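You operate a simulated robot arm through the tools that you are given. There is no shell and no other tool. Be economical: measure what you need, move in short steps, check, and stop when the job is done.

You are at the controls of a simulated robot arm. One attempt, no reset.

JOB
Change the used filter on the grey head for the yellow one.
Fine: the used one goes to the steel tray; head gripped in the vice while you turn, the new filter hand tight, the vice opened after.
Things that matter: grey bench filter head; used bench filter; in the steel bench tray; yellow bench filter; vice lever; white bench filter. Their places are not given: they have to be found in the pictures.

It is judged by the outcome, as a careful person would: the job done as asked, and still so three seconds after it is handed in. It fails if anything else is knocked over, pushed out of place, dropped, spilled or broken.

ROBOT AND FRAMES
A 6-joint arm with a two-finger parallel gripper, fixed in place. Base frame: the origin is at the foot of the arm, x ahead of it, y to its left, z up. Units: m, rad, N and s.
Its first joint turns from -1.152 to 1.152 rad. Payload 2.9 kg.
The tool frame sits at the grasp point between the pads (the TCP): z along the fingers, y along the line on which they close. The tips reach 0.03 m beyond it. Largest opening 0.11 m; finger width 0.02, thickness 0.01; the body of the gripper, 0.048 by 0.112 m, starts 0.055 m behind the TCP.
Orientation is told as [roll, pitch, yaw] about the base's x, y, z axes, in that order, counted from this pose: with the fingers straight down and closing along the base's y, the tool's x points along the base's -x, its y along +y and its z along -z.

CONTROLS
- The arm moves only by the tool arm_command. Its argument "increments" is a list that holds one entry, the list of rows, each a list of 6 numbers: the shift along the tool's x, y, z in mm, then the turn, a rotation vector about the tool's x, y, z in rad. In form: [[[x, y, z, wx, wy, wz], ...]]. A call has 1 to 8 rows; each row is the pose to reach, as a shift and turn from the pose commanded when the call began, along the tool's axes at that moment. "claw" is the finger opening in mm, from 0 to 110, set as the call begins (left out, the last holds). Rows are played at 5 a second. More than 0.05 m and 0.15 rad between two rows, or a gripper value outside its range, and nothing of the call is played. Where a pose cannot be reached the arm comes as near as it can. A force on the tool above 40 N (or 10 N above the force at the start of the call, whichever is more), or a blocked arm, ends the call early, and 0.2 s more pass. Each finger travels about 0.108 m/s and halts on what it meets, pressing with about 45 N; the grip force reading is that of the motor and also rises with nothing between the fingers. The clock runs only during rows and for 0.2 s after the last one: add rows that repeat a pose to give the fingers time. It gives the time, the measured TCP pose, the force on the tool (base axes), the opening and the grip force at its end, in the units of the frame above (readings bear some noise), and new pictures: "views" is both (left out), scene, wrist or none.
- Cameras (640 x 400 px; columns grow to the right, rows downward): "scene" is fixed at [0.0927, 0.4432, 1.3908]; the picture's right is [-0.73, -0.69, 0.00], its down [-0.28, 0.30, -0.91] and it looks along [0.62, -0.66, -0.41] (base axes); focal length 320 px, centre (320, 200). "wrist" rides on the gripper at [-0.036, 0, -0.057] in the tool frame; the picture's right is [0.00, -1.00, 0.00], its down [0.97, 0.00, -0.24] and it looks along [0.24, 0.00, 0.97] (tool axes); focal length 218 px, centre (320, 200).
- point_at(camera, pixels): for up to 12 pixels [column, row] of the newest picture of that camera ("zoom" is the newest enlarged one), the place [x, y, z] in the base frame of the surface seen there, good to about 0.002 m, but the place of the scene camera against the robot may be out by one fixed shift of up to 0.025 m in any direction. It takes no simulated time.
- close_up(camera, box): a new picture of the part [left, top, right, bottom] of that camera's present view, enlarged. It takes no simulated time.
- sign_off(): hands the job in; it is judged then, once.

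Work in short steps. Measure before you move; look again where a grasp or a placing could have gone wrong, and mend it. You have 80 turns and 120 pictures in all, those below and enlarged ones among them. Open the gripper and draw the arm clear of the work before you hand the job in, unless the task says otherwise; then end with one line.

The tools are called after "Call:" by a JSON object that holds its "api" and its "payload". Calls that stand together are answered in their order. arm_command: Moves the arm, as the interface text tells. Its arguments: {"type":"object","properties":{"increments":{"type":"array","items":{"type":"array","items":{"type":"array","items":{"type":"number"}}}},"claw":{"type":"number"},"views":{"type":"string","enum":["both","scene","wrist","none"]}},"required":["increments"]} The other tools are called the same way: point_at (camera, pixels) gives the place of the surface under pixels of a picture; close_up (camera, box) takes an enlarged picture of a part of a camera's view; sign_off () hands the job in.

At the start:

```text
time_s: 0.0
tool_pos: [0.3795, 0.0745, 1.2889]
ee_rot: [-0.001, -0.002, 0.0]
wrist_force: [0.1, 0.0, -0.1]
width: 0.1098
finger_force: 0.0
```

scene: 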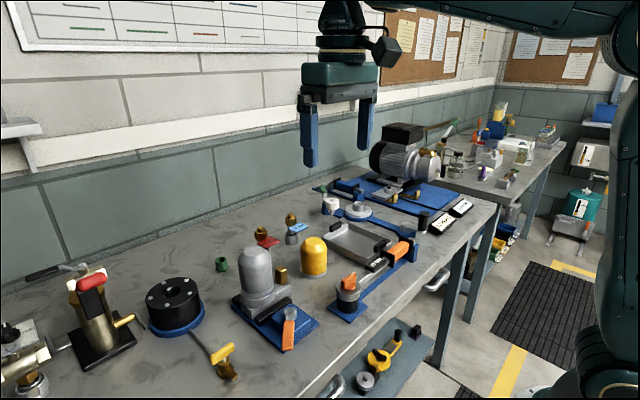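
wrist: 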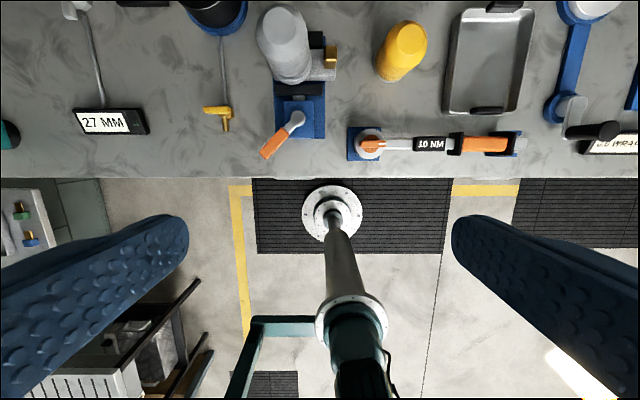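

The pictures show a grey head/filter in a blue vice near scene (262,285) with an orange lever at (289,325), a yellow filter at (313,257) and a steel tray at (358,243). I enlarge these and measure them.

Call:
{"api": "close_up", "payload": {"camera": "scene", "box": [200, 170, 440, 350]}}

Call:
{"api": "close_up", "payload": {"camera": "wrist", "box": [180, 0, 540, 180]}}

Call:
{"api": "point_at", "payload": {"camera": "wrist", "pixels": [[285, 20], [300, 70], [330, 55], [400, 40], [490, 60], [297, 118], [268, 150], [305, 130], [350, 100], [368, 145], [485, 145], [320, 40]]}}

Call:
{"api": "point_at", "payload": {"camera": "scene", "pixels": [[256, 252], [258, 290], [313, 240], [313, 270], [350, 245], [290, 312], [287, 345], [280, 270], [330, 205], [265, 330], [240, 340], [325, 290]]}}

```text
2.22 times, centred on (320, 260) of scene
```

zoom: 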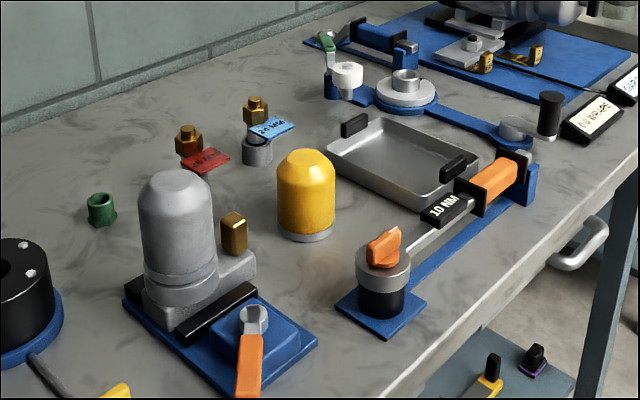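

```text
1.78 times, centred on (360, 90) of wrist
```

zoom: 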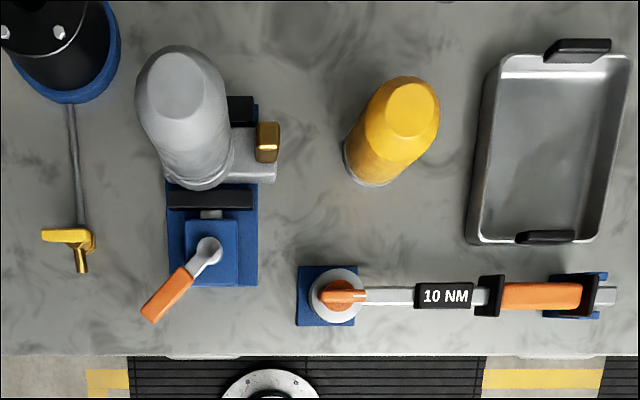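

```text
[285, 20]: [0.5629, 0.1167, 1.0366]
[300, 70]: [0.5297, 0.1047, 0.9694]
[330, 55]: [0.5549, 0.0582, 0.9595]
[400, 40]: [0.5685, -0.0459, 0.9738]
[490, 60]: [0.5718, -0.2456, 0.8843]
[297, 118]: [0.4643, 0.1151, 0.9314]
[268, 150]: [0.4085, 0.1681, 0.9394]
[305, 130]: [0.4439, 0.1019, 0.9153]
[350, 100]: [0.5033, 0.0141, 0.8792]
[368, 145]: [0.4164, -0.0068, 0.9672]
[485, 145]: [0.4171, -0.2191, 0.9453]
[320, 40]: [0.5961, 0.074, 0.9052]
```

```text
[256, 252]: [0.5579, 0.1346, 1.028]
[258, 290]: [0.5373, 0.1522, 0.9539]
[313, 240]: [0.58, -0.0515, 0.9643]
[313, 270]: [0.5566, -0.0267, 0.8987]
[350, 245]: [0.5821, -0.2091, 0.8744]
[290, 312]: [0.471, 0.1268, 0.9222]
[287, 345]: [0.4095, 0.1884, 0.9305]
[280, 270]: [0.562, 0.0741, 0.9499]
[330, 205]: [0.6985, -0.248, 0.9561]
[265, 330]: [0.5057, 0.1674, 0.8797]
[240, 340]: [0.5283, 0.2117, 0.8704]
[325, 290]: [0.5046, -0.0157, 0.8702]
```

The bench surface measures z≈0.875 (not 0.16, so I'll go by measurement). The vice lever pivots near (0.464,0.115). I move above the vice for a better view.

Call:
{"api": "arm_command", "payload": {"increments": [[[-40, 10, 0, 0, 0, 0], [-80, 20, 0, 0, 0, 0], [-120, 30, 0, 0, 0, 0], [-120, 30, 0, 0, 0, 0]]]}}

```text
time_s: 1.0
tool_pos: [0.5022, 0.1057, 1.2891]
ee_rot: [0.0, 0.0, 0.0]
wrist_force: [0.4, 0.3, -0.6]
width: 0.1101
finger_force: 0.0
```

scene: 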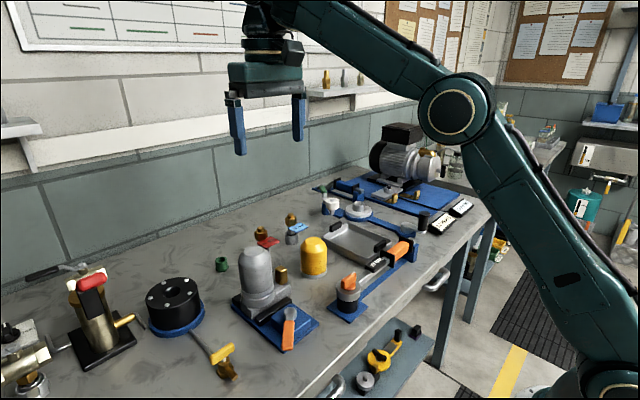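
wrist: 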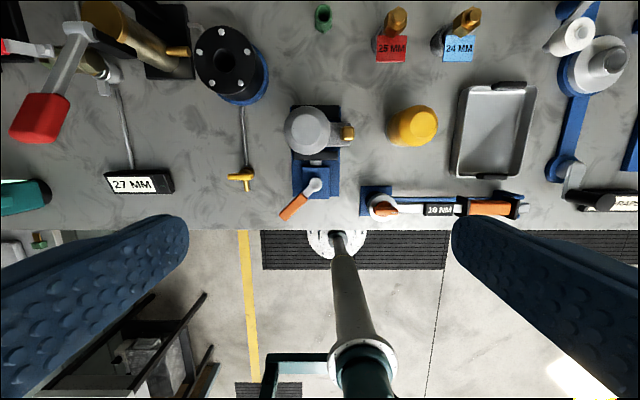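

The arm reached it. I enlarge the vice region (wrist ~ (310,150)) and measure the vice, filter and other objects.

Call:
{"api": "close_up", "payload": {"camera": "wrist", "box": [264, 90, 376, 230]}}

Call:
{"api": "close_up", "payload": {"camera": "scene", "box": [220, 235, 332, 355]}}

Call:
{"api": "point_at", "payload": {"camera": "wrist", "pixels": [[308, 128], [288, 128], [326, 128], [307, 110], [318, 183], [292, 210], [316, 156], [415, 122], [393, 122], [433, 122], [418, 140], [347, 133]]}}

Call:
{"api": "point_at", "payload": {"camera": "wrist", "pixels": [[465, 95], [530, 95], [460, 170], [515, 172], [495, 130], [485, 177], [510, 86], [385, 208], [580, 35], [570, 170], [395, 20], [465, 20]]}}

```text
2.86 times, centred on (320, 160) of wrist
```

zoom: 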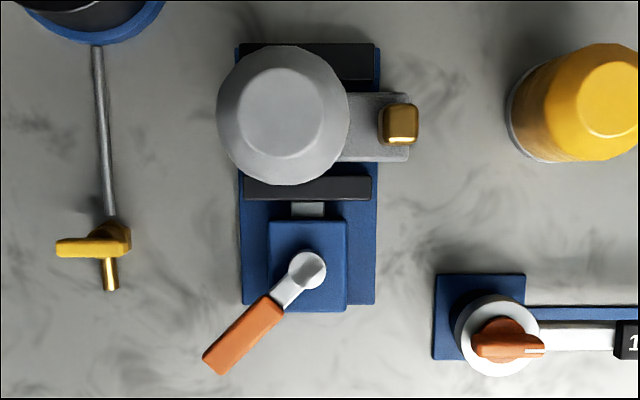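

```text
3.33 times, centred on (276, 295) of scene
```

zoom: 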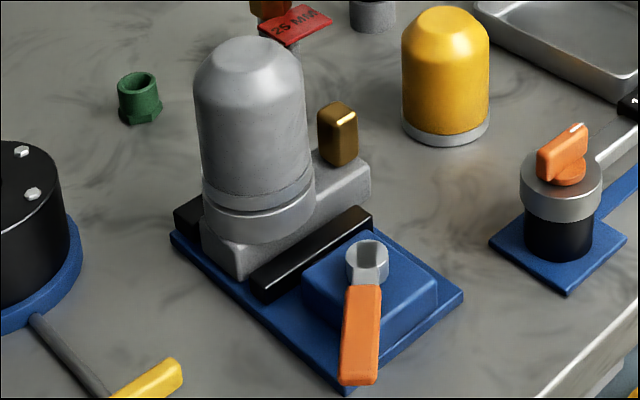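

```text
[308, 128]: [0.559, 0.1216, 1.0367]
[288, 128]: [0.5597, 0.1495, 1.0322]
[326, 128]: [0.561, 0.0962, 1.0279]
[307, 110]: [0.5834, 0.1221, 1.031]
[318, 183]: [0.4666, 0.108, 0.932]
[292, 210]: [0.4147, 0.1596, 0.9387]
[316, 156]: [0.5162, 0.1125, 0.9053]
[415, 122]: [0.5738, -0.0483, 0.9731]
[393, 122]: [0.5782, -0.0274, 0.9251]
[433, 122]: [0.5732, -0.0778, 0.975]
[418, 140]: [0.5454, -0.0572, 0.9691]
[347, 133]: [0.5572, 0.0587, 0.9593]
```

```text
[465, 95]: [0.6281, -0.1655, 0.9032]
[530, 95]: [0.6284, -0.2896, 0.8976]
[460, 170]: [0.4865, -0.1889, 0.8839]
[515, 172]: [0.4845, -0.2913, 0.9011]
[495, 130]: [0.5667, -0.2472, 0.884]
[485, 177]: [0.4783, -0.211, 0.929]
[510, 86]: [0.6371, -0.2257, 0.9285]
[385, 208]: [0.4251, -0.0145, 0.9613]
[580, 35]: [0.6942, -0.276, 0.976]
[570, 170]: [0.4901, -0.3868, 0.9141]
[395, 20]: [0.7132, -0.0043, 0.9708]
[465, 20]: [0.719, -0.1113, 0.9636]
```

The jaw/head gap isn't clear. I go lower and in front (x≈0.45, y≈0.10, z≈1.17) to see whether the jaws touch the head.

Call:
{"api": "arm_command", "payload": {"increments": [[[25, -5, 40, 0, 0, 0], [50, -5, 80, 0, 0, 0], [60, -5, 120, 0, 0, 0], [60, -5, 120, 0, 0, 0]]], "views": "wrist"}}

```text
time_s: 2.0
tool_pos: [0.4423, 0.1008, 1.1693]
ee_rot: [0.001, -0.003, 0.002]
wrist_force: [-1.0, -0.7, -0.2]
width: 0.1102
finger_force: 0.1
```

wrist: 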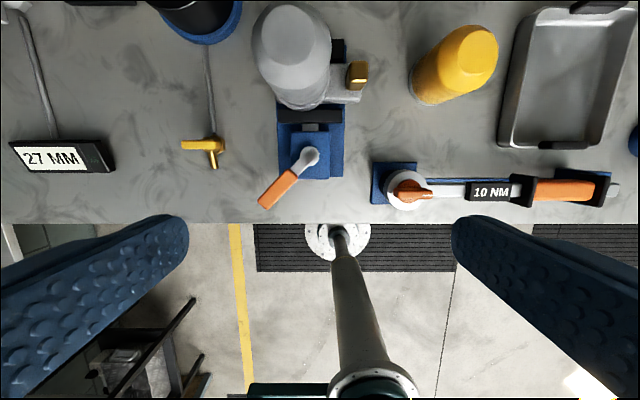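

Call:
{"api": "close_up", "payload": {"camera": "wrist", "box": [240, 60, 380, 220]}}

Call:
{"api": "close_up", "payload": {"camera": "scene", "box": [230, 285, 320, 341]}}

Call:
{"api": "point_at", "payload": {"camera": "wrist", "pixels": [[300, 105], [300, 110], [310, 108], [310, 117], [340, 101], [340, 107], [310, 128], [308, 156], [292, 172], [266, 203], [273, 207], [325, 150]]}}

```text
2.50 times, centred on (310, 140) of wrist
```

zoom: 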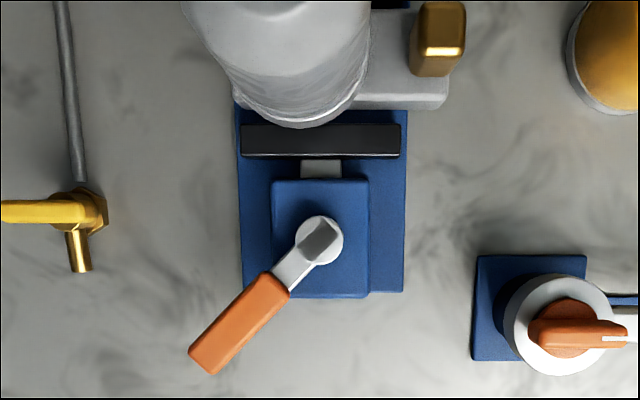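

```text
7.11 times, centred on (275, 313) of scene
```

zoom: 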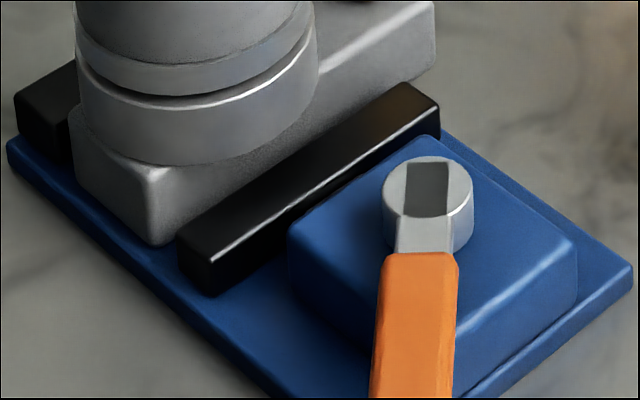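

```text
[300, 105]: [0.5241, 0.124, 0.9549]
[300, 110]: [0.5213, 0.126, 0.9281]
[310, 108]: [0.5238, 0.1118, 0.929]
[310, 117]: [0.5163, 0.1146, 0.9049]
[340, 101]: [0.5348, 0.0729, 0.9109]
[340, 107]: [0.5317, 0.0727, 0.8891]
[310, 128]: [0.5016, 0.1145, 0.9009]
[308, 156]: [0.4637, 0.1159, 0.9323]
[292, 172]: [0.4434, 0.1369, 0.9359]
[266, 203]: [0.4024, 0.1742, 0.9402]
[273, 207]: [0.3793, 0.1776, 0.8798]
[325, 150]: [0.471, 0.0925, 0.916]
```

The scene close-up shows a clear gap between the front jaw and the head block, so the vice is open and must be closed by the lever. I'll cage the lever handle loosely: point at r≈0.06 from the pivot, (0.420,0.157), with yaw −0.756.

Call:
{"api": "arm_command", "payload": {"increments": [[[4, 10, 20, 0, 0, 0.126], [8, 20, 40, 0, 0, 0.252], [12, 30, 60, 0, 0, 0.378], [16, 40, 80, 0, 0, 0.504], [20, 50, 100, 0, 0, 0.63], [22, 56, 130, 0, 0, 0.756], [22, 56, 130, 0, 0, 0.756], [22, 56, 130, 0, 0, 0.756]]], "claw": 44}}

```text
time_s: 3.8
tool_pos: [0.4197, 0.1568, 1.04]
ee_rot: [0.001, 0.0, -0.758]
wrist_force: [0.0, 0.5, 0.2]
width: 0.0442
finger_force: 0.1
```

scene: 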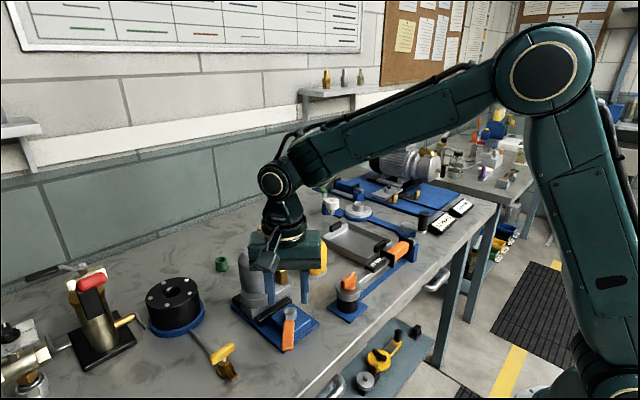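
wrist: 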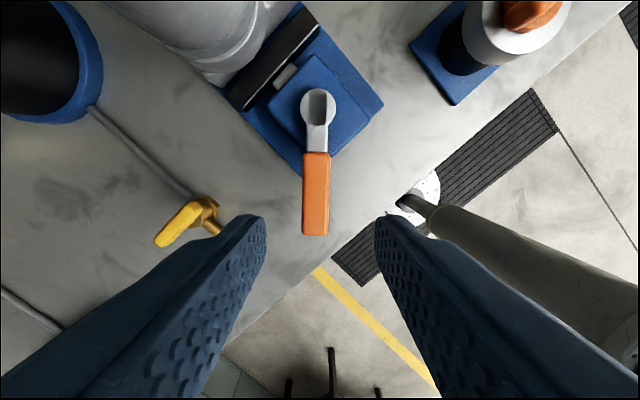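

The lever (316,190) is centred between the fingers. I check clearance to the yellow T-handle at (205,215) and the lever's exact height.

Call:
{"api": "point_at", "payload": {"camera": "wrist", "pixels": [[175, 225], [210, 205], [220, 232], [316, 105], [316, 165], [316, 225], [303, 200], [329, 200], [335, 205]]}}

Call:
{"api": "arm_command", "payload": {"increments": [[[0, 0, 40, 0, 0, 0], [0, 0, 70, 0, 0, 0], [0, 0, 85, 0, 0, 0], [0, 0, 95, 0, 0, 0], [0, 0, 95, 0, 0, 0]]]}}

```text
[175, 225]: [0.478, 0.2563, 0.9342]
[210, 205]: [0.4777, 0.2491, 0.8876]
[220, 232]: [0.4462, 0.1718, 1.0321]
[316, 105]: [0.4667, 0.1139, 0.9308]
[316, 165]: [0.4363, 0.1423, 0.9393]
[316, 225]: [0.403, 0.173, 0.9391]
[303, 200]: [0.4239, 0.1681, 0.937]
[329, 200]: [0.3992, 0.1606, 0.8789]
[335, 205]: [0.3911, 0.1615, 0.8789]
```

```text
time_s: 5.0
tool_pos: [0.4185, 0.1567, 0.9455]
ee_rot: [0.002, 0.002, -0.758]
wrist_force: [-0.6, -0.9, 0.1]
width: 0.044
finger_force: 0.0
```

scene: 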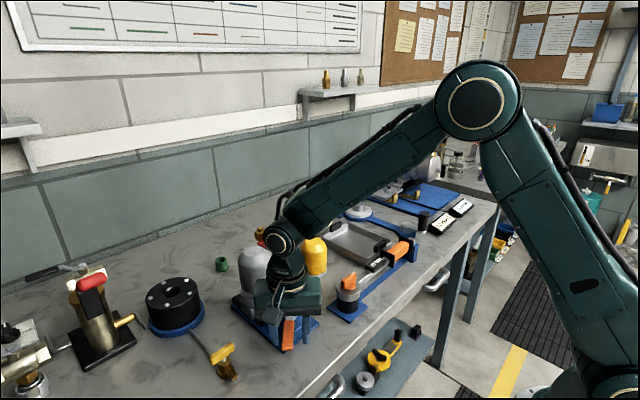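
wrist: 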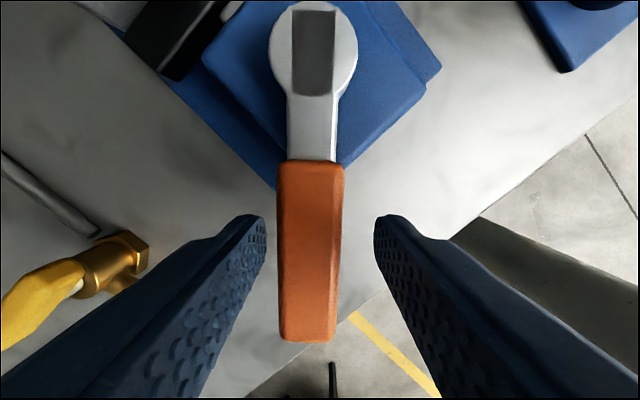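

Caged. I try turning the lever CCW (seen from above) by about 0.45 rad around the pivot, watching force and the jaw.

Call:
{"api": "arm_command", "payload": {"increments": [[[0, 0, 0, 0, 0, 0], [-0.7, -9.3, 0, 0, 0, -0.15], [-2.8, -18.3, 0, 0, 0, -0.3], [-6.2, -27, 0, 0, 0, -0.45], [-6.2, -27, 0, 0, 0, -0.45]]], "claw": 30}}

```text
time_s: 6.2
tool_pos: [0.4051, 0.1314, 0.945]
ee_rot: [0.0, 0.0, -0.305]
wrist_force: [0.8, 0.9, 0.6]
width: 0.0301
finger_force: 0.4
```

scene: 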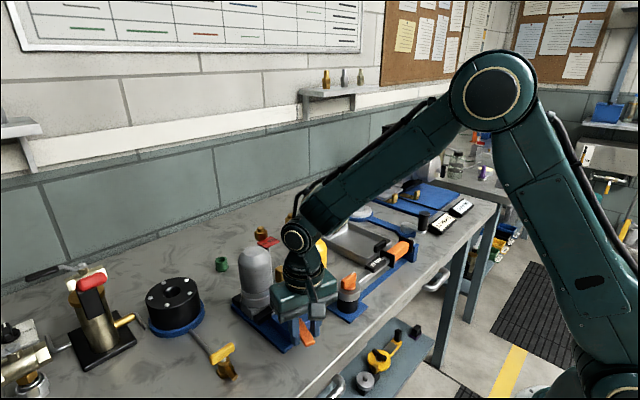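
wrist: 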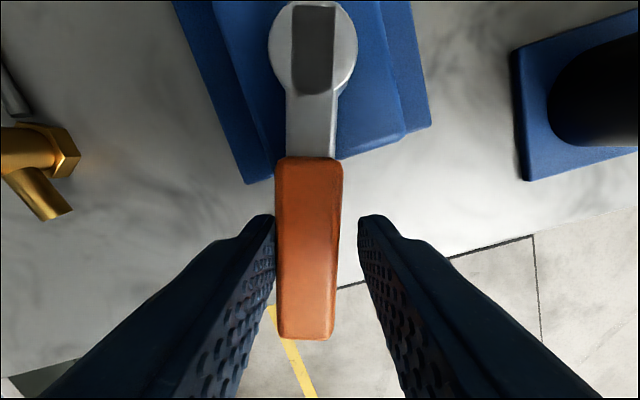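

The lever turned freely. I check the jaw position in the scene, then continue CCW.

Call:
{"api": "arm_command", "payload": {"increments": [[[-0.7, -9.3, 0, 0, 0, -0.15], [-2.8, -18.3, 0, 0, 0, -0.3], [-6.2, -27, 0, 0, 0, -0.45], [-10.8, -35, 0, 0, 0, -0.6], [-16.6, -42.3, 0, 0, 0, -0.75], [-16.6, -42.3, 0, 0, 0, -0.75]]]}}

Call:
{"api": "close_up", "payload": {"camera": "scene", "box": [220, 275, 332, 345]}}

```text
time_s: 7.6
tool_pos: [0.407, 0.0867, 0.9449]
ee_rot: [-0.001, -0.001, 0.445]
wrist_force: [-0.3, 0.7, 1.8]
width: 0.0309
finger_force: 0.7
```

scene: 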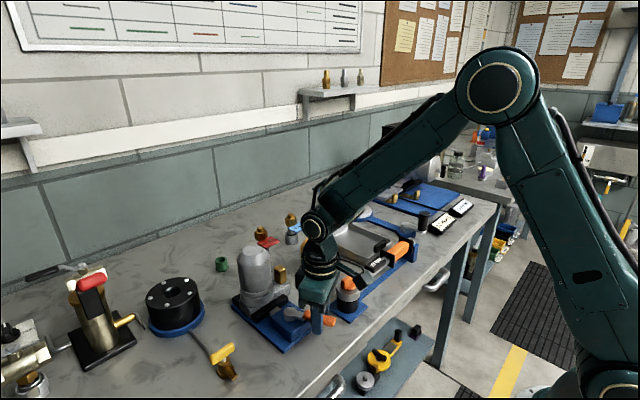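
wrist: 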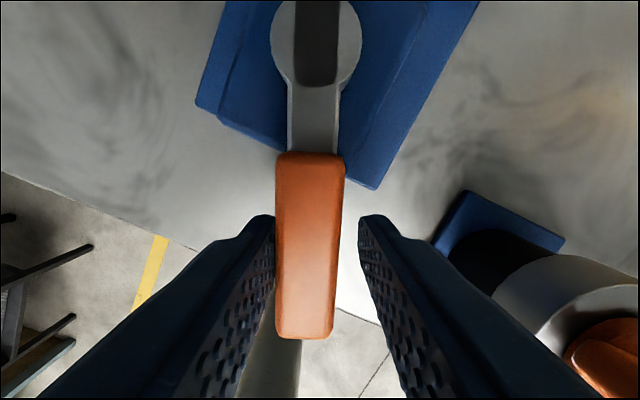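

```text
5.71 times, centred on (276, 310) of scene
```

zoom: 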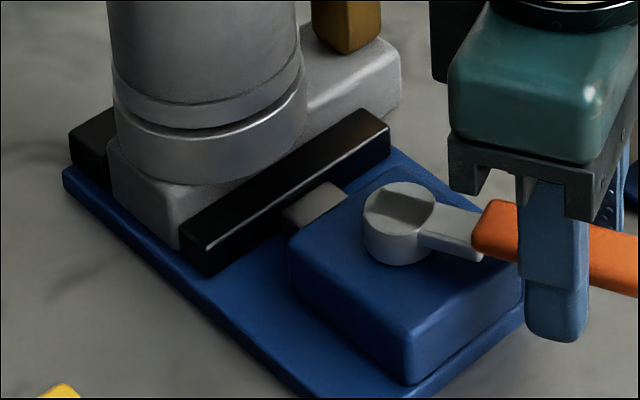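

The jaw has advanced towards the head (rod exposed at (315,205) in the zoom), so CCW closes. I continue in the same direction until it resists.

Call:
{"api": "arm_command", "payload": {"increments": [[[-0.7, -9.3, 0, 0, 0, -0.15], [-2.8, -18.3, 0, 0, 0, -0.3], [-4.3, -22.7, 0, 0, 0, -0.375], [-4.3, -22.7, 0, 0, 0, -0.375]]]}}

Call:
{"api": "close_up", "payload": {"camera": "scene", "box": [220, 275, 332, 345]}}

```text
time_s: 8.6
tool_pos: [0.4218, 0.0685, 0.9438]
ee_rot: [0.0, 0.0, 0.818]
wrist_force: [-4.4, 2.4, 0.3]
width: 0.0319
finger_force: 2.0
```

scene: 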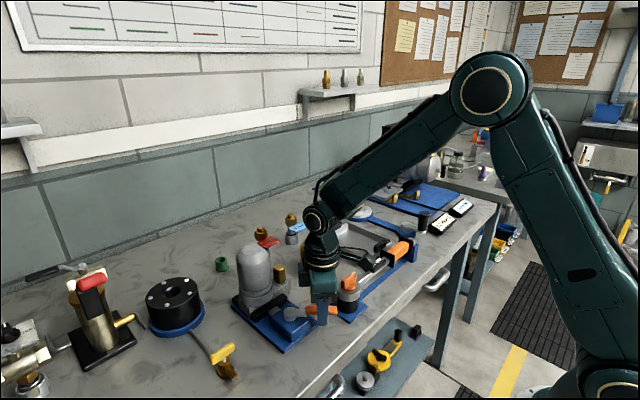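
wrist: 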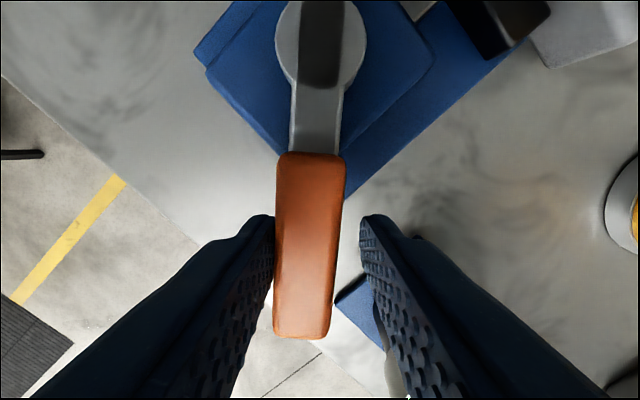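

```text
5.71 times, centred on (276, 310) of scene
```

zoom: 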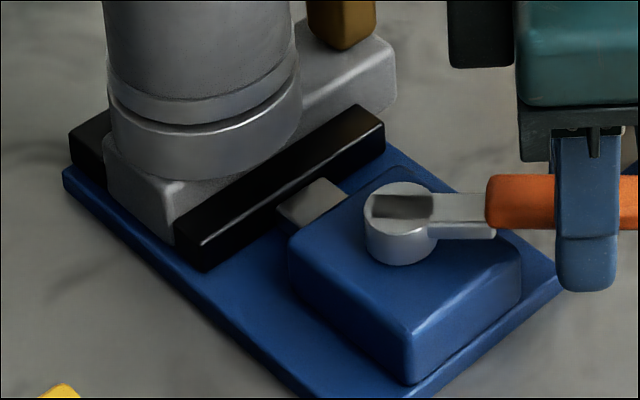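

Force rises slightly and the jaw is near/at the head. I press a little further to see whether it stops.

Call:
{"api": "arm_command", "payload": {"increments": [[[-0.2, -4.6, 0, 0, 0, -0.075], [-0.7, -9.3, 0, 0, 0, -0.15], [-1.6, -13.9, 0, 0, 0, -0.225], [-1.6, -13.9, 0, 0, 0, -0.225]]]}}

Call:
{"api": "close_up", "payload": {"camera": "scene", "box": [220, 275, 332, 345]}}

```text
time_s: 9.4
tool_pos: [0.4286, 0.067, 0.9439]
ee_rot: [0.014, -0.004, 1.054]
wrist_force: [-16.3, 18.5, 6.8]
width: 0.0415
finger_force: 11.9
stopped in row 4: the force on the tool passed its limit (the readings are from after the stop); the commanded pose is now the measured one
```

scene: 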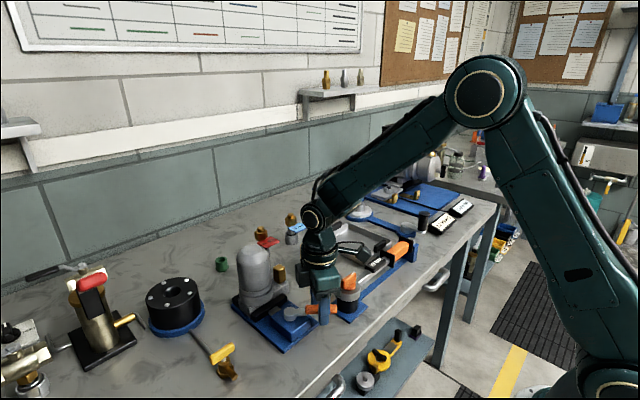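
wrist: 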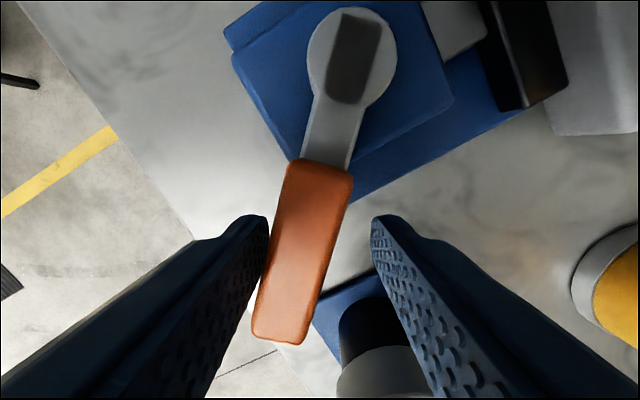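

```text
5.71 times, centred on (276, 310) of scene
```

zoom: 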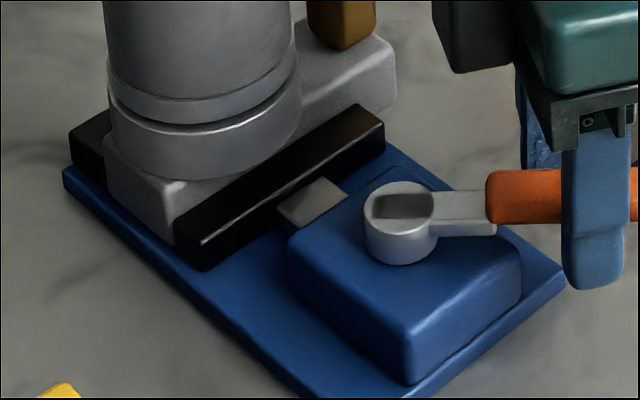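

The lever stopped hard at about 226° with the jaw on the head, so the vice is closed. I open the fingers, ease off, and lift straight up.

Call:
{"api": "arm_command", "payload": {"increments": [[[0, 3, 0, 0, 0, 0.08], [0, 3, -2, 0, 0, 0.16], [0, 3, -40, 0, 0, 0.16], [0, 3, -80, 0, 0, 0.16], [0, 3, -120, 0, 0, 0.16], [0, 3, -160, 0, 0, 0.16], [0, 3, -180, 0, 0, 0.16]]], "claw": 52}}

Call:
{"api": "close_up", "payload": {"camera": "scene", "box": [220, 235, 332, 345]}}

```text
time_s: 11.0
tool_pos: [0.4289, 0.0637, 1.1232]
ee_rot: [0.008, -0.005, 0.89]
wrist_force: [-0.3, 0.7, -0.7]
width: 0.052
finger_force: 0.1
```

scene: 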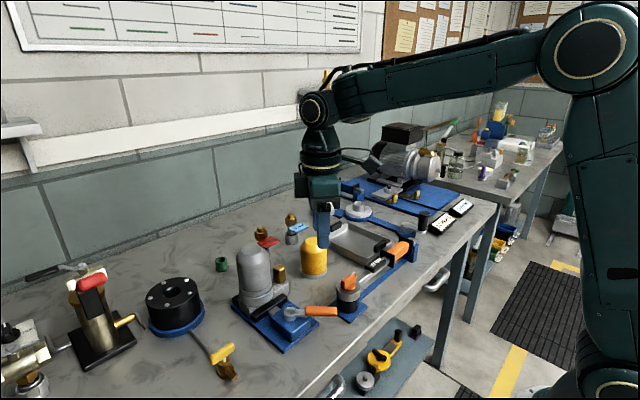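
wrist: 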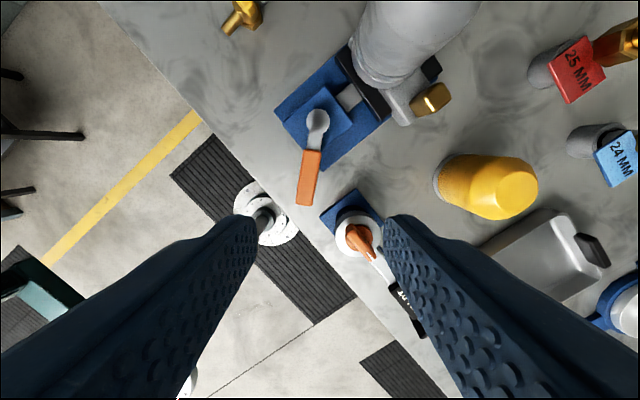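

```text
3.64 times, centred on (276, 290) of scene
```

zoom: 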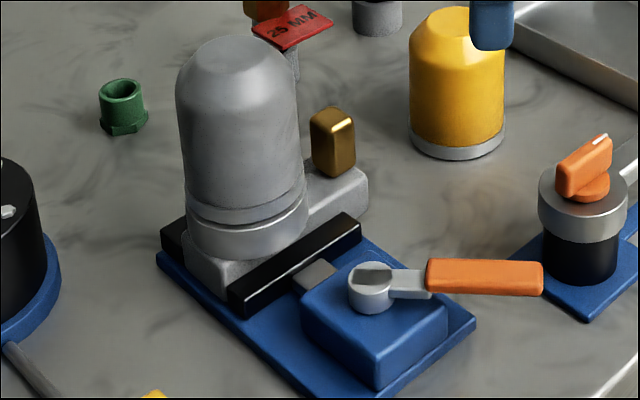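

The lever stays put and the jaws hold the head. Next I move above the filter, unwinding yaw to 0, to measure its centre and diameter.

Call:
{"api": "arm_command", "payload": {"increments": [[[0, 0, -30, 0, 0, 0.148], [-20, -10, -60, 0, 0, 0.296], [-50, -25, -80, 0, 0, 0.444], [-80, -42, -80, 0, 0, 0.592], [-110, -58, -80, 0, 0, 0.74], [-126, -66.6, -80, 0, 0, 0.888], [-126, -66.6, -80, 0, 0, 0.888]]], "claw": 100, "views": "wrist"}}

```text
time_s: 12.6
tool_pos: [0.5599, 0.1191, 1.2043]
ee_rot: [0.008, 0.006, -0.002]
wrist_force: [0.6, -0.2, -0.2]
width: 0.1
finger_force: 0.0
```

wrist: 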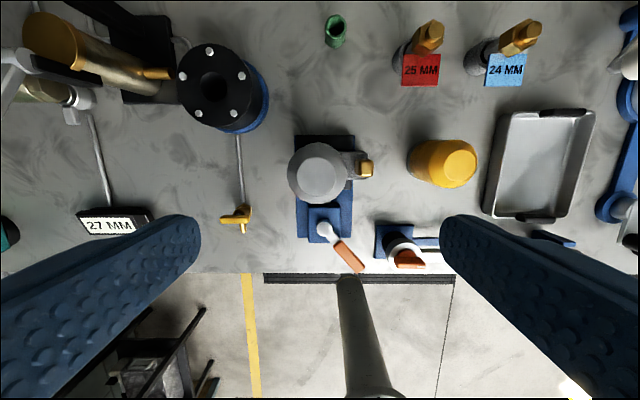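

I enlarge the filter top and probe its rim points.

Call:
{"api": "close_up", "payload": {"camera": "wrist", "box": [280, 130, 380, 215]}}

Call:
{"api": "point_at", "payload": {"camera": "wrist", "pixels": [[290, 173], [292, 173], [346, 173], [348, 173], [318, 144], [318, 146], [318, 199], [318, 202], [300, 165], [335, 165], [318, 158], [318, 190]]}}

Call:
{"api": "point_at", "payload": {"camera": "wrist", "pixels": [[408, 160], [411, 160], [416, 160], [474, 165], [476, 165], [435, 140], [435, 143], [445, 185], [440, 163], [455, 150], [455, 175], [425, 163]]}}

```text
4.71 times, centred on (330, 172) of wrist
```

zoom: 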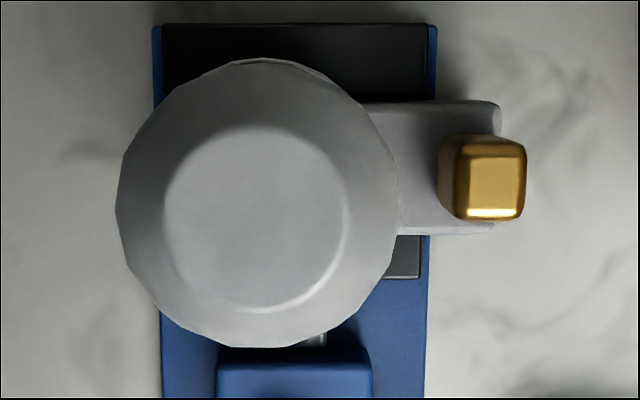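

```text
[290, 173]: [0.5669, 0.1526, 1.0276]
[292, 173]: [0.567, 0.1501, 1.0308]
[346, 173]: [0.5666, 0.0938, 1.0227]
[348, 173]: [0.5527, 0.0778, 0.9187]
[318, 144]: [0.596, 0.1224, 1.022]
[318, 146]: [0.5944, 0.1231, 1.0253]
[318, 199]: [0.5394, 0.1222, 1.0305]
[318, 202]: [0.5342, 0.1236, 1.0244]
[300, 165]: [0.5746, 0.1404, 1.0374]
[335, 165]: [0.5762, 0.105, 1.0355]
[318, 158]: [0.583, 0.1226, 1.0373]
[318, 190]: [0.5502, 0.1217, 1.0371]
```

```text
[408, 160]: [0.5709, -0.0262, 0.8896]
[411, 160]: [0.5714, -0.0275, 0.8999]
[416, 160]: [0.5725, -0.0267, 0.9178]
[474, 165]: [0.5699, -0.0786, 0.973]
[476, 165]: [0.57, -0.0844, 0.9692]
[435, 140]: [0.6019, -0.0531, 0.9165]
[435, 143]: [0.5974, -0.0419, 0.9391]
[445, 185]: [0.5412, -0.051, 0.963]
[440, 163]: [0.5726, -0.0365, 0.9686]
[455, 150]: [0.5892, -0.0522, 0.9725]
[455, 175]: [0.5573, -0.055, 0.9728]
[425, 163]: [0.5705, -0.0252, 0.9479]
```

Grey filter: axis (0.565,0.1227), radius ≈32 mm, top 1.037. Yellow: axis (0.571,−0.055), radius ≈30 mm, top 0.9735. I level the tool and centre over the grey one, then wind yaw to about −1.35 so there is room to unscrew CCW.

Call:
{"api": "arm_command", "payload": {"increments": [[[-5, 3.6, 0, 0.008, -0.006, 0], [-5, 3.6, 0, 0.008, -0.006, 0]]], "views": "none"}}

Call:
{"api": "arm_command", "payload": {"increments": [[[0, 0, 10, 0, 0, 0.149], [0, 0, 20, 0, 0, 0.298], [0, 0, 30, 0, 0, 0.447], [0, 0, 40, 0, 0, 0.596], [0, 0, 50, 0, 0, 0.745], [0, 0, 60, 0, 0, 0.894], [0, 0, 70, 0, 0, 1.04], [0, 0, 80, 0, 0, 1.18]]], "views": "wrist"}}

```text
time_s: 13.2
tool_pos: [0.5651, 0.1224, 1.2036]
ee_rot: [0.001, -0.002, 0.001]
wrist_force: [-0.1, -0.8, 0.4]
width: 0.0999
finger_force: 0.0
```

```text
time_s: 15.0
tool_pos: [0.5671, 0.1253, 1.1236]
ee_rot: [0.004, 0.0, -1.182]
wrist_force: [0.1, 0.1, -0.6]
width: 0.0999
finger_force: 0.1
```

wrist: 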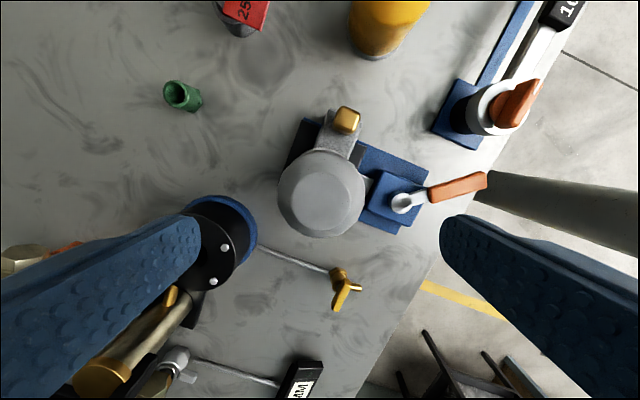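

Centred. I go on to yaw ≈−1.35 and descend to z≈0.995 with the fingers open to 100 mm.

Call:
{"api": "arm_command", "payload": {"increments": [[[0, 0, 20, 0, 0, 0.1], [0, 0, 55, 0, 0, 0.17], [0, 0, 85, 0, 0, 0.17], [0, 0, 110, 0, 0, 0.17], [0, 0, 128, 0, 0, 0.17], [0, 0, 128, 0, 0, 0.17]]]}}

```text
time_s: 16.4
tool_pos: [0.5653, 0.1226, 0.9965]
ee_rot: [0.003, 0.0, -1.352]
wrist_force: [0.0, 0.1, -1.1]
width: 0.1002
finger_force: 0.0
```

scene: 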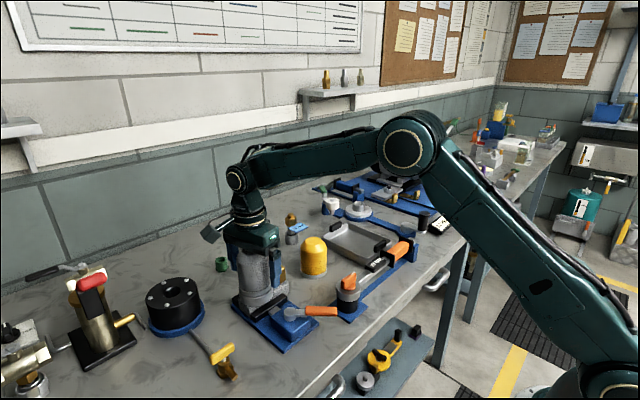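
wrist: 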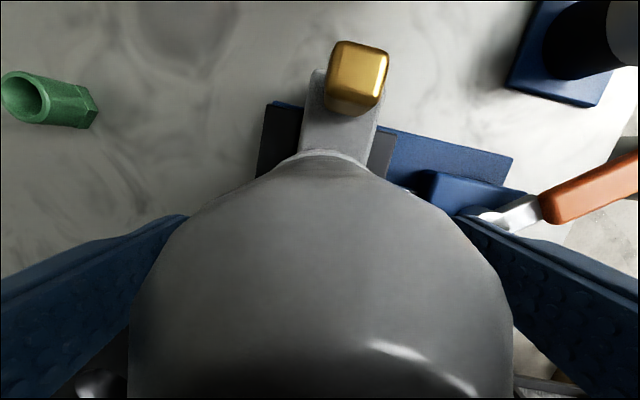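

Well centred at z 0.9965. I close the fingers on the filter and give them time.

Call:
{"api": "arm_command", "payload": {"increments": [[[0, 0, 0, 0, 0, 0], [0, 0, 0, 0, 0, 0], [0, 0, 0, 0, 0, 0], [0, 0, 0, 0, 0, 0]]], "claw": 40, "views": "none"}}

```text
time_s: 17.4
tool_pos: [0.5651, 0.1231, 0.9964]
ee_rot: [0.001, -0.001, -1.352]
wrist_force: [0.4, 0.3, -0.1]
width: 0.0672
finger_force: 45.3
```

Gripped at 67 mm, 45 N, no side force. Now I turn CCW (tool wz negative) by 0.6 rad.

Call:
{"api": "arm_command", "payload": {"increments": [[[0, 0, 0, 0, 0, -0.1], [0, 0, 0, 0, 0, -0.2], [0, 0, 0, 0, 0, -0.3], [0, 0, 0, 0, 0, -0.45], [0, 0, 0, 0, 0, -0.6], [0, 0, 0, 0, 0, -0.6]]]}}

```text
time_s: 18.8
tool_pos: [0.5665, 0.1237, 0.997]
ee_rot: [0.003, -0.003, -0.748]
wrist_force: [3.5, 2.6, 0.2]
width: 0.0673
finger_force: 44.9
```

scene: 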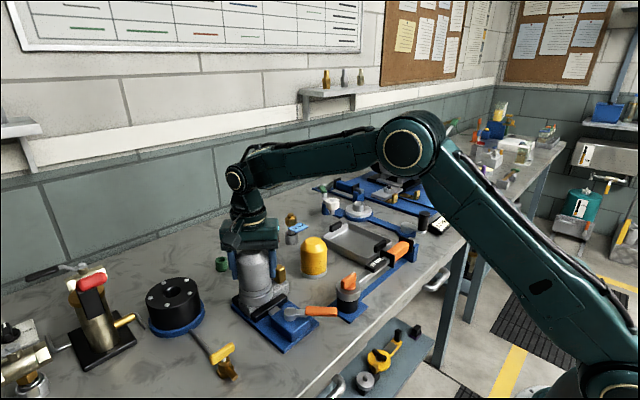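
wrist: 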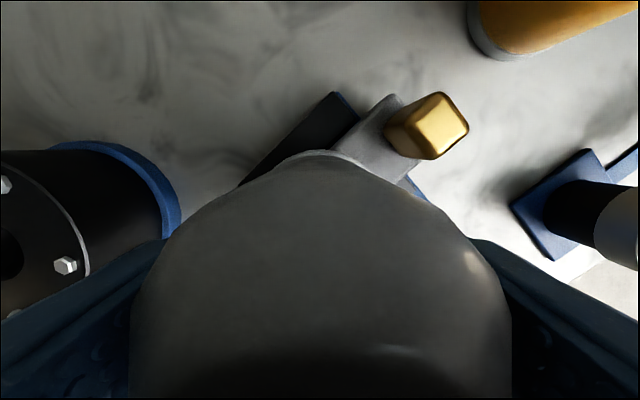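

No slip signs and the head stayed put. I continue CCW to about +1.5.

Call:
{"api": "arm_command", "payload": {"increments": [[[0, 0, 0, 0, 0, -0.14], [0, 0, 0, 0, 0, -0.28], [0, 0, 0, 0, 0, -0.42], [0, 0, 0, 0, 0, -0.56], [0, 0, 0, 0, 0, -0.7], [0, 0, 0, 0, 0, -0.84], [0, 0, 0, 0, 0, -0.98], [0, 0, 0, 0, 0, -1.12]]], "views": "none"}}

Call:
{"api": "arm_command", "payload": {"increments": [[[0, 0, 0, 0, 0, -0.14], [0, 0, 0, 0, 0, -0.28], [0, 0, 0, 0, 0, -0.42], [0, 0, 0, 0, 0, -0.56], [0, 0, 0, 0, 0, -0.7], [0, 0, 0, 0, 0, -0.84], [0, 0, 0, 0, 0, -0.98], [0, 0, 0, 0, 0, -1.12]]]}}

Call:
{"api": "close_up", "payload": {"camera": "scene", "box": [220, 225, 332, 345]}}

```text
time_s: 20.6
tool_pos: [0.5667, 0.125, 0.9972]
ee_rot: [0.001, -0.005, 0.377]
wrist_force: [6.6, 23.2, 7.5]
width: 0.0669
finger_force: 45.2
```

```text
time_s: 22.4
tool_pos: [0.5648, 0.1253, 0.9982]
ee_rot: [-0.002, -0.002, 1.499]
wrist_force: [-7.5, 26.4, 27.1]
width: 0.067
finger_force: 44.5
```

scene: 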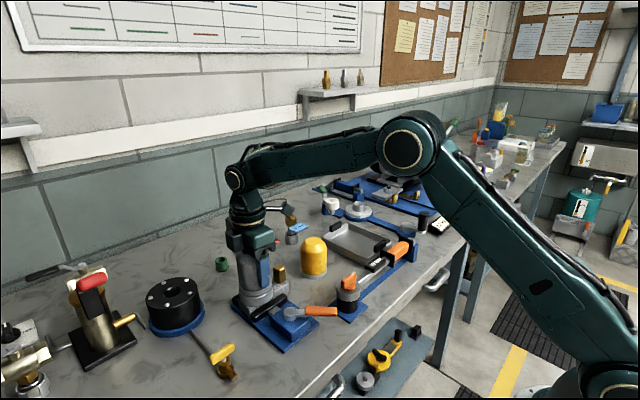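
wrist: 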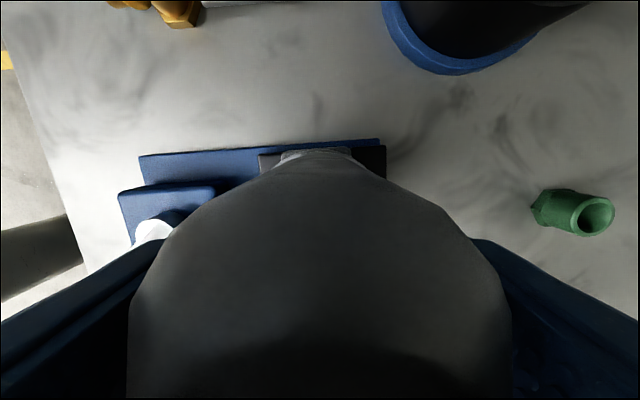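

```text
3.33 times, centred on (276, 285) of scene
```

zoom: 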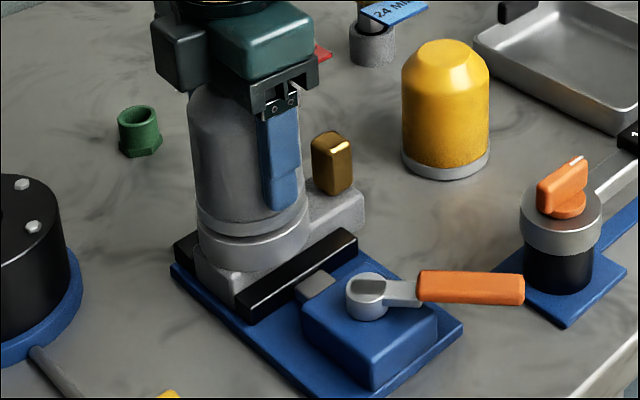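

The tool is being pushed up (Fz 27 N, +1.5 mm): the thread is coming out. I ease the tool up 2 mm and 2 mm to +y to relieve the force, then keep turning CCW while rising ~0.7 mm/rad.

Call:
{"api": "arm_command", "payload": {"increments": [[[-1, 0, -1, 0, 0, 0], [-2, 0, -2, 0, 0, 0], [-2, 0, -2, 0, 0, 0]]], "views": "none"}}

Call:
{"api": "arm_command", "payload": {"increments": [[[0, 0, -0.1, 0, 0, -0.14], [0, 0, -0.2, 0, 0, -0.28], [0, 0, -0.3, 0, 0, -0.42], [0, 0, -0.4, 0, 0, -0.56], [0, 0, -0.5, 0, 0, -0.7], [0, 0, -0.6, 0, 0, -0.84], [0, 0, -0.7, 0, 0, -0.98], [0, 0, -0.7, 0, 0, -0.98]]]}}

```text
time_s: 23.2
tool_pos: [0.5642, 0.1256, 0.9974]
ee_rot: [0.002, 0.0, 1.49]
wrist_force: [-14.7, 16.6, 13.0]
width: 0.067
finger_force: 44.7
```

```text
time_s: 25.0
tool_pos: [0.5647, 0.1239, 0.9985]
ee_rot: [0.003, -0.003, 2.471]
wrist_force: [-28.0, 11.1, -8.2]
width: 0.0667
finger_force: 45.1
```

scene: 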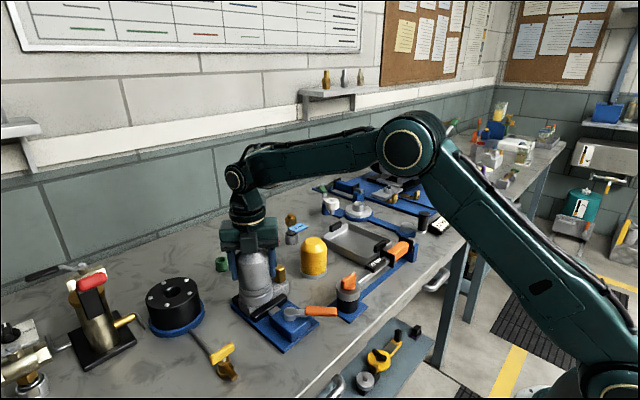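
wrist: 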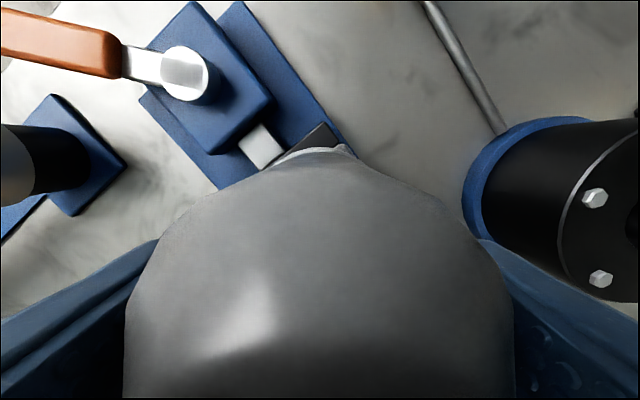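

Side force rotates with the tool: the grip is ~1.5 mm eccentric along tool x. I compensate by shifting −1.5 mm in tool x, then keep turning with that orbit, rising slightly.

Call:
{"api": "arm_command", "payload": {"increments": [[[-1.5, 0, 0, 0, 0, 0], [-1.5, 0, 0, 0, 0, 0]]], "views": "none"}}

Call:
{"api": "arm_command", "payload": {"increments": [[[0, 0.2, -0.1, 0, 0, -0.14], [0, 0.4, -0.2, 0, 0, -0.28], [0.1, 0.6, -0.3, 0, 0, -0.42], [0.2, 0.8, -0.4, 0, 0, -0.56], [0.3, 1, -0.5, 0, 0, -0.7], [0.5, 1.1, -0.6, 0, 0, -0.84], [0.5, 1.1, -0.6, 0, 0, -0.84]]]}}

```text
time_s: 25.6
tool_pos: [0.5645, 0.1257, 0.9985]
ee_rot: [0.002, 0.001, 2.469]
wrist_force: [-15.9, 1.1, -13.0]
width: 0.0667
finger_force: 45.2
```

```text
time_s: 27.1
tool_pos: [0.5646, 0.1245, 1.0002]
ee_rot: [-0.012, -0.009, -3.031]
wrist_force: [2.9, -5.9, 0.7]
width: 0.067
finger_force: 44.8
out of reach, approached as far as the arm can: row 6, 7
stopped in row 7: the force on the tool passed its limit (the readings are from after the stop); the commanded pose is now the measured one
```

scene: 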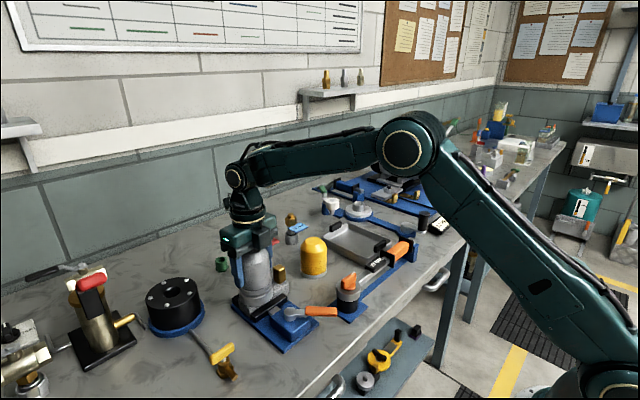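
wrist: 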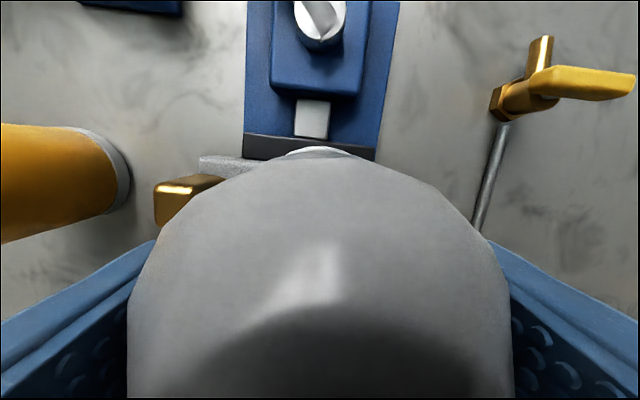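

The yaw limit is about 3.2 rad; we have turned ~4.6 rad in total and risen ~3.5 mm. I test gently with a 2 mm lift whether it is still threaded.

Call:
{"api": "arm_command", "payload": {"increments": [[[0, 0, -1, 0, 0, 0], [0, 0, -2, 0, 0, 0], [0, 0, -2, 0, 0, 0]]], "views": "none"}}

Call:
{"api": "close_up", "payload": {"camera": "scene", "box": [220, 225, 332, 345]}}

```text
time_s: 27.9
tool_pos: [0.5665, 0.1241, 0.9985]
ee_rot: [-0.015, -0.015, -3.029]
wrist_force: [6.9, -12.7, -20.3]
width: 0.0671
finger_force: 44.7
```

```text
3.33 times, centred on (276, 285) of scene
```

zoom: 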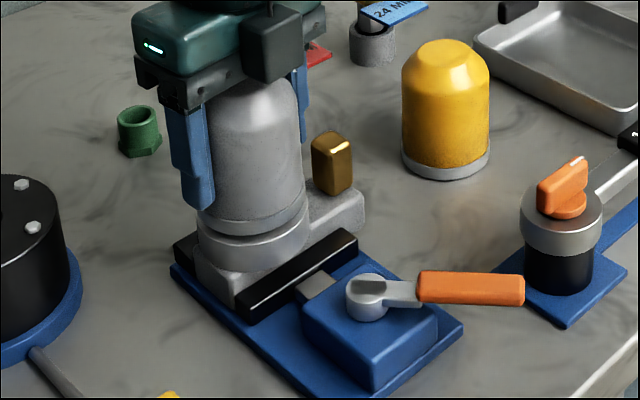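

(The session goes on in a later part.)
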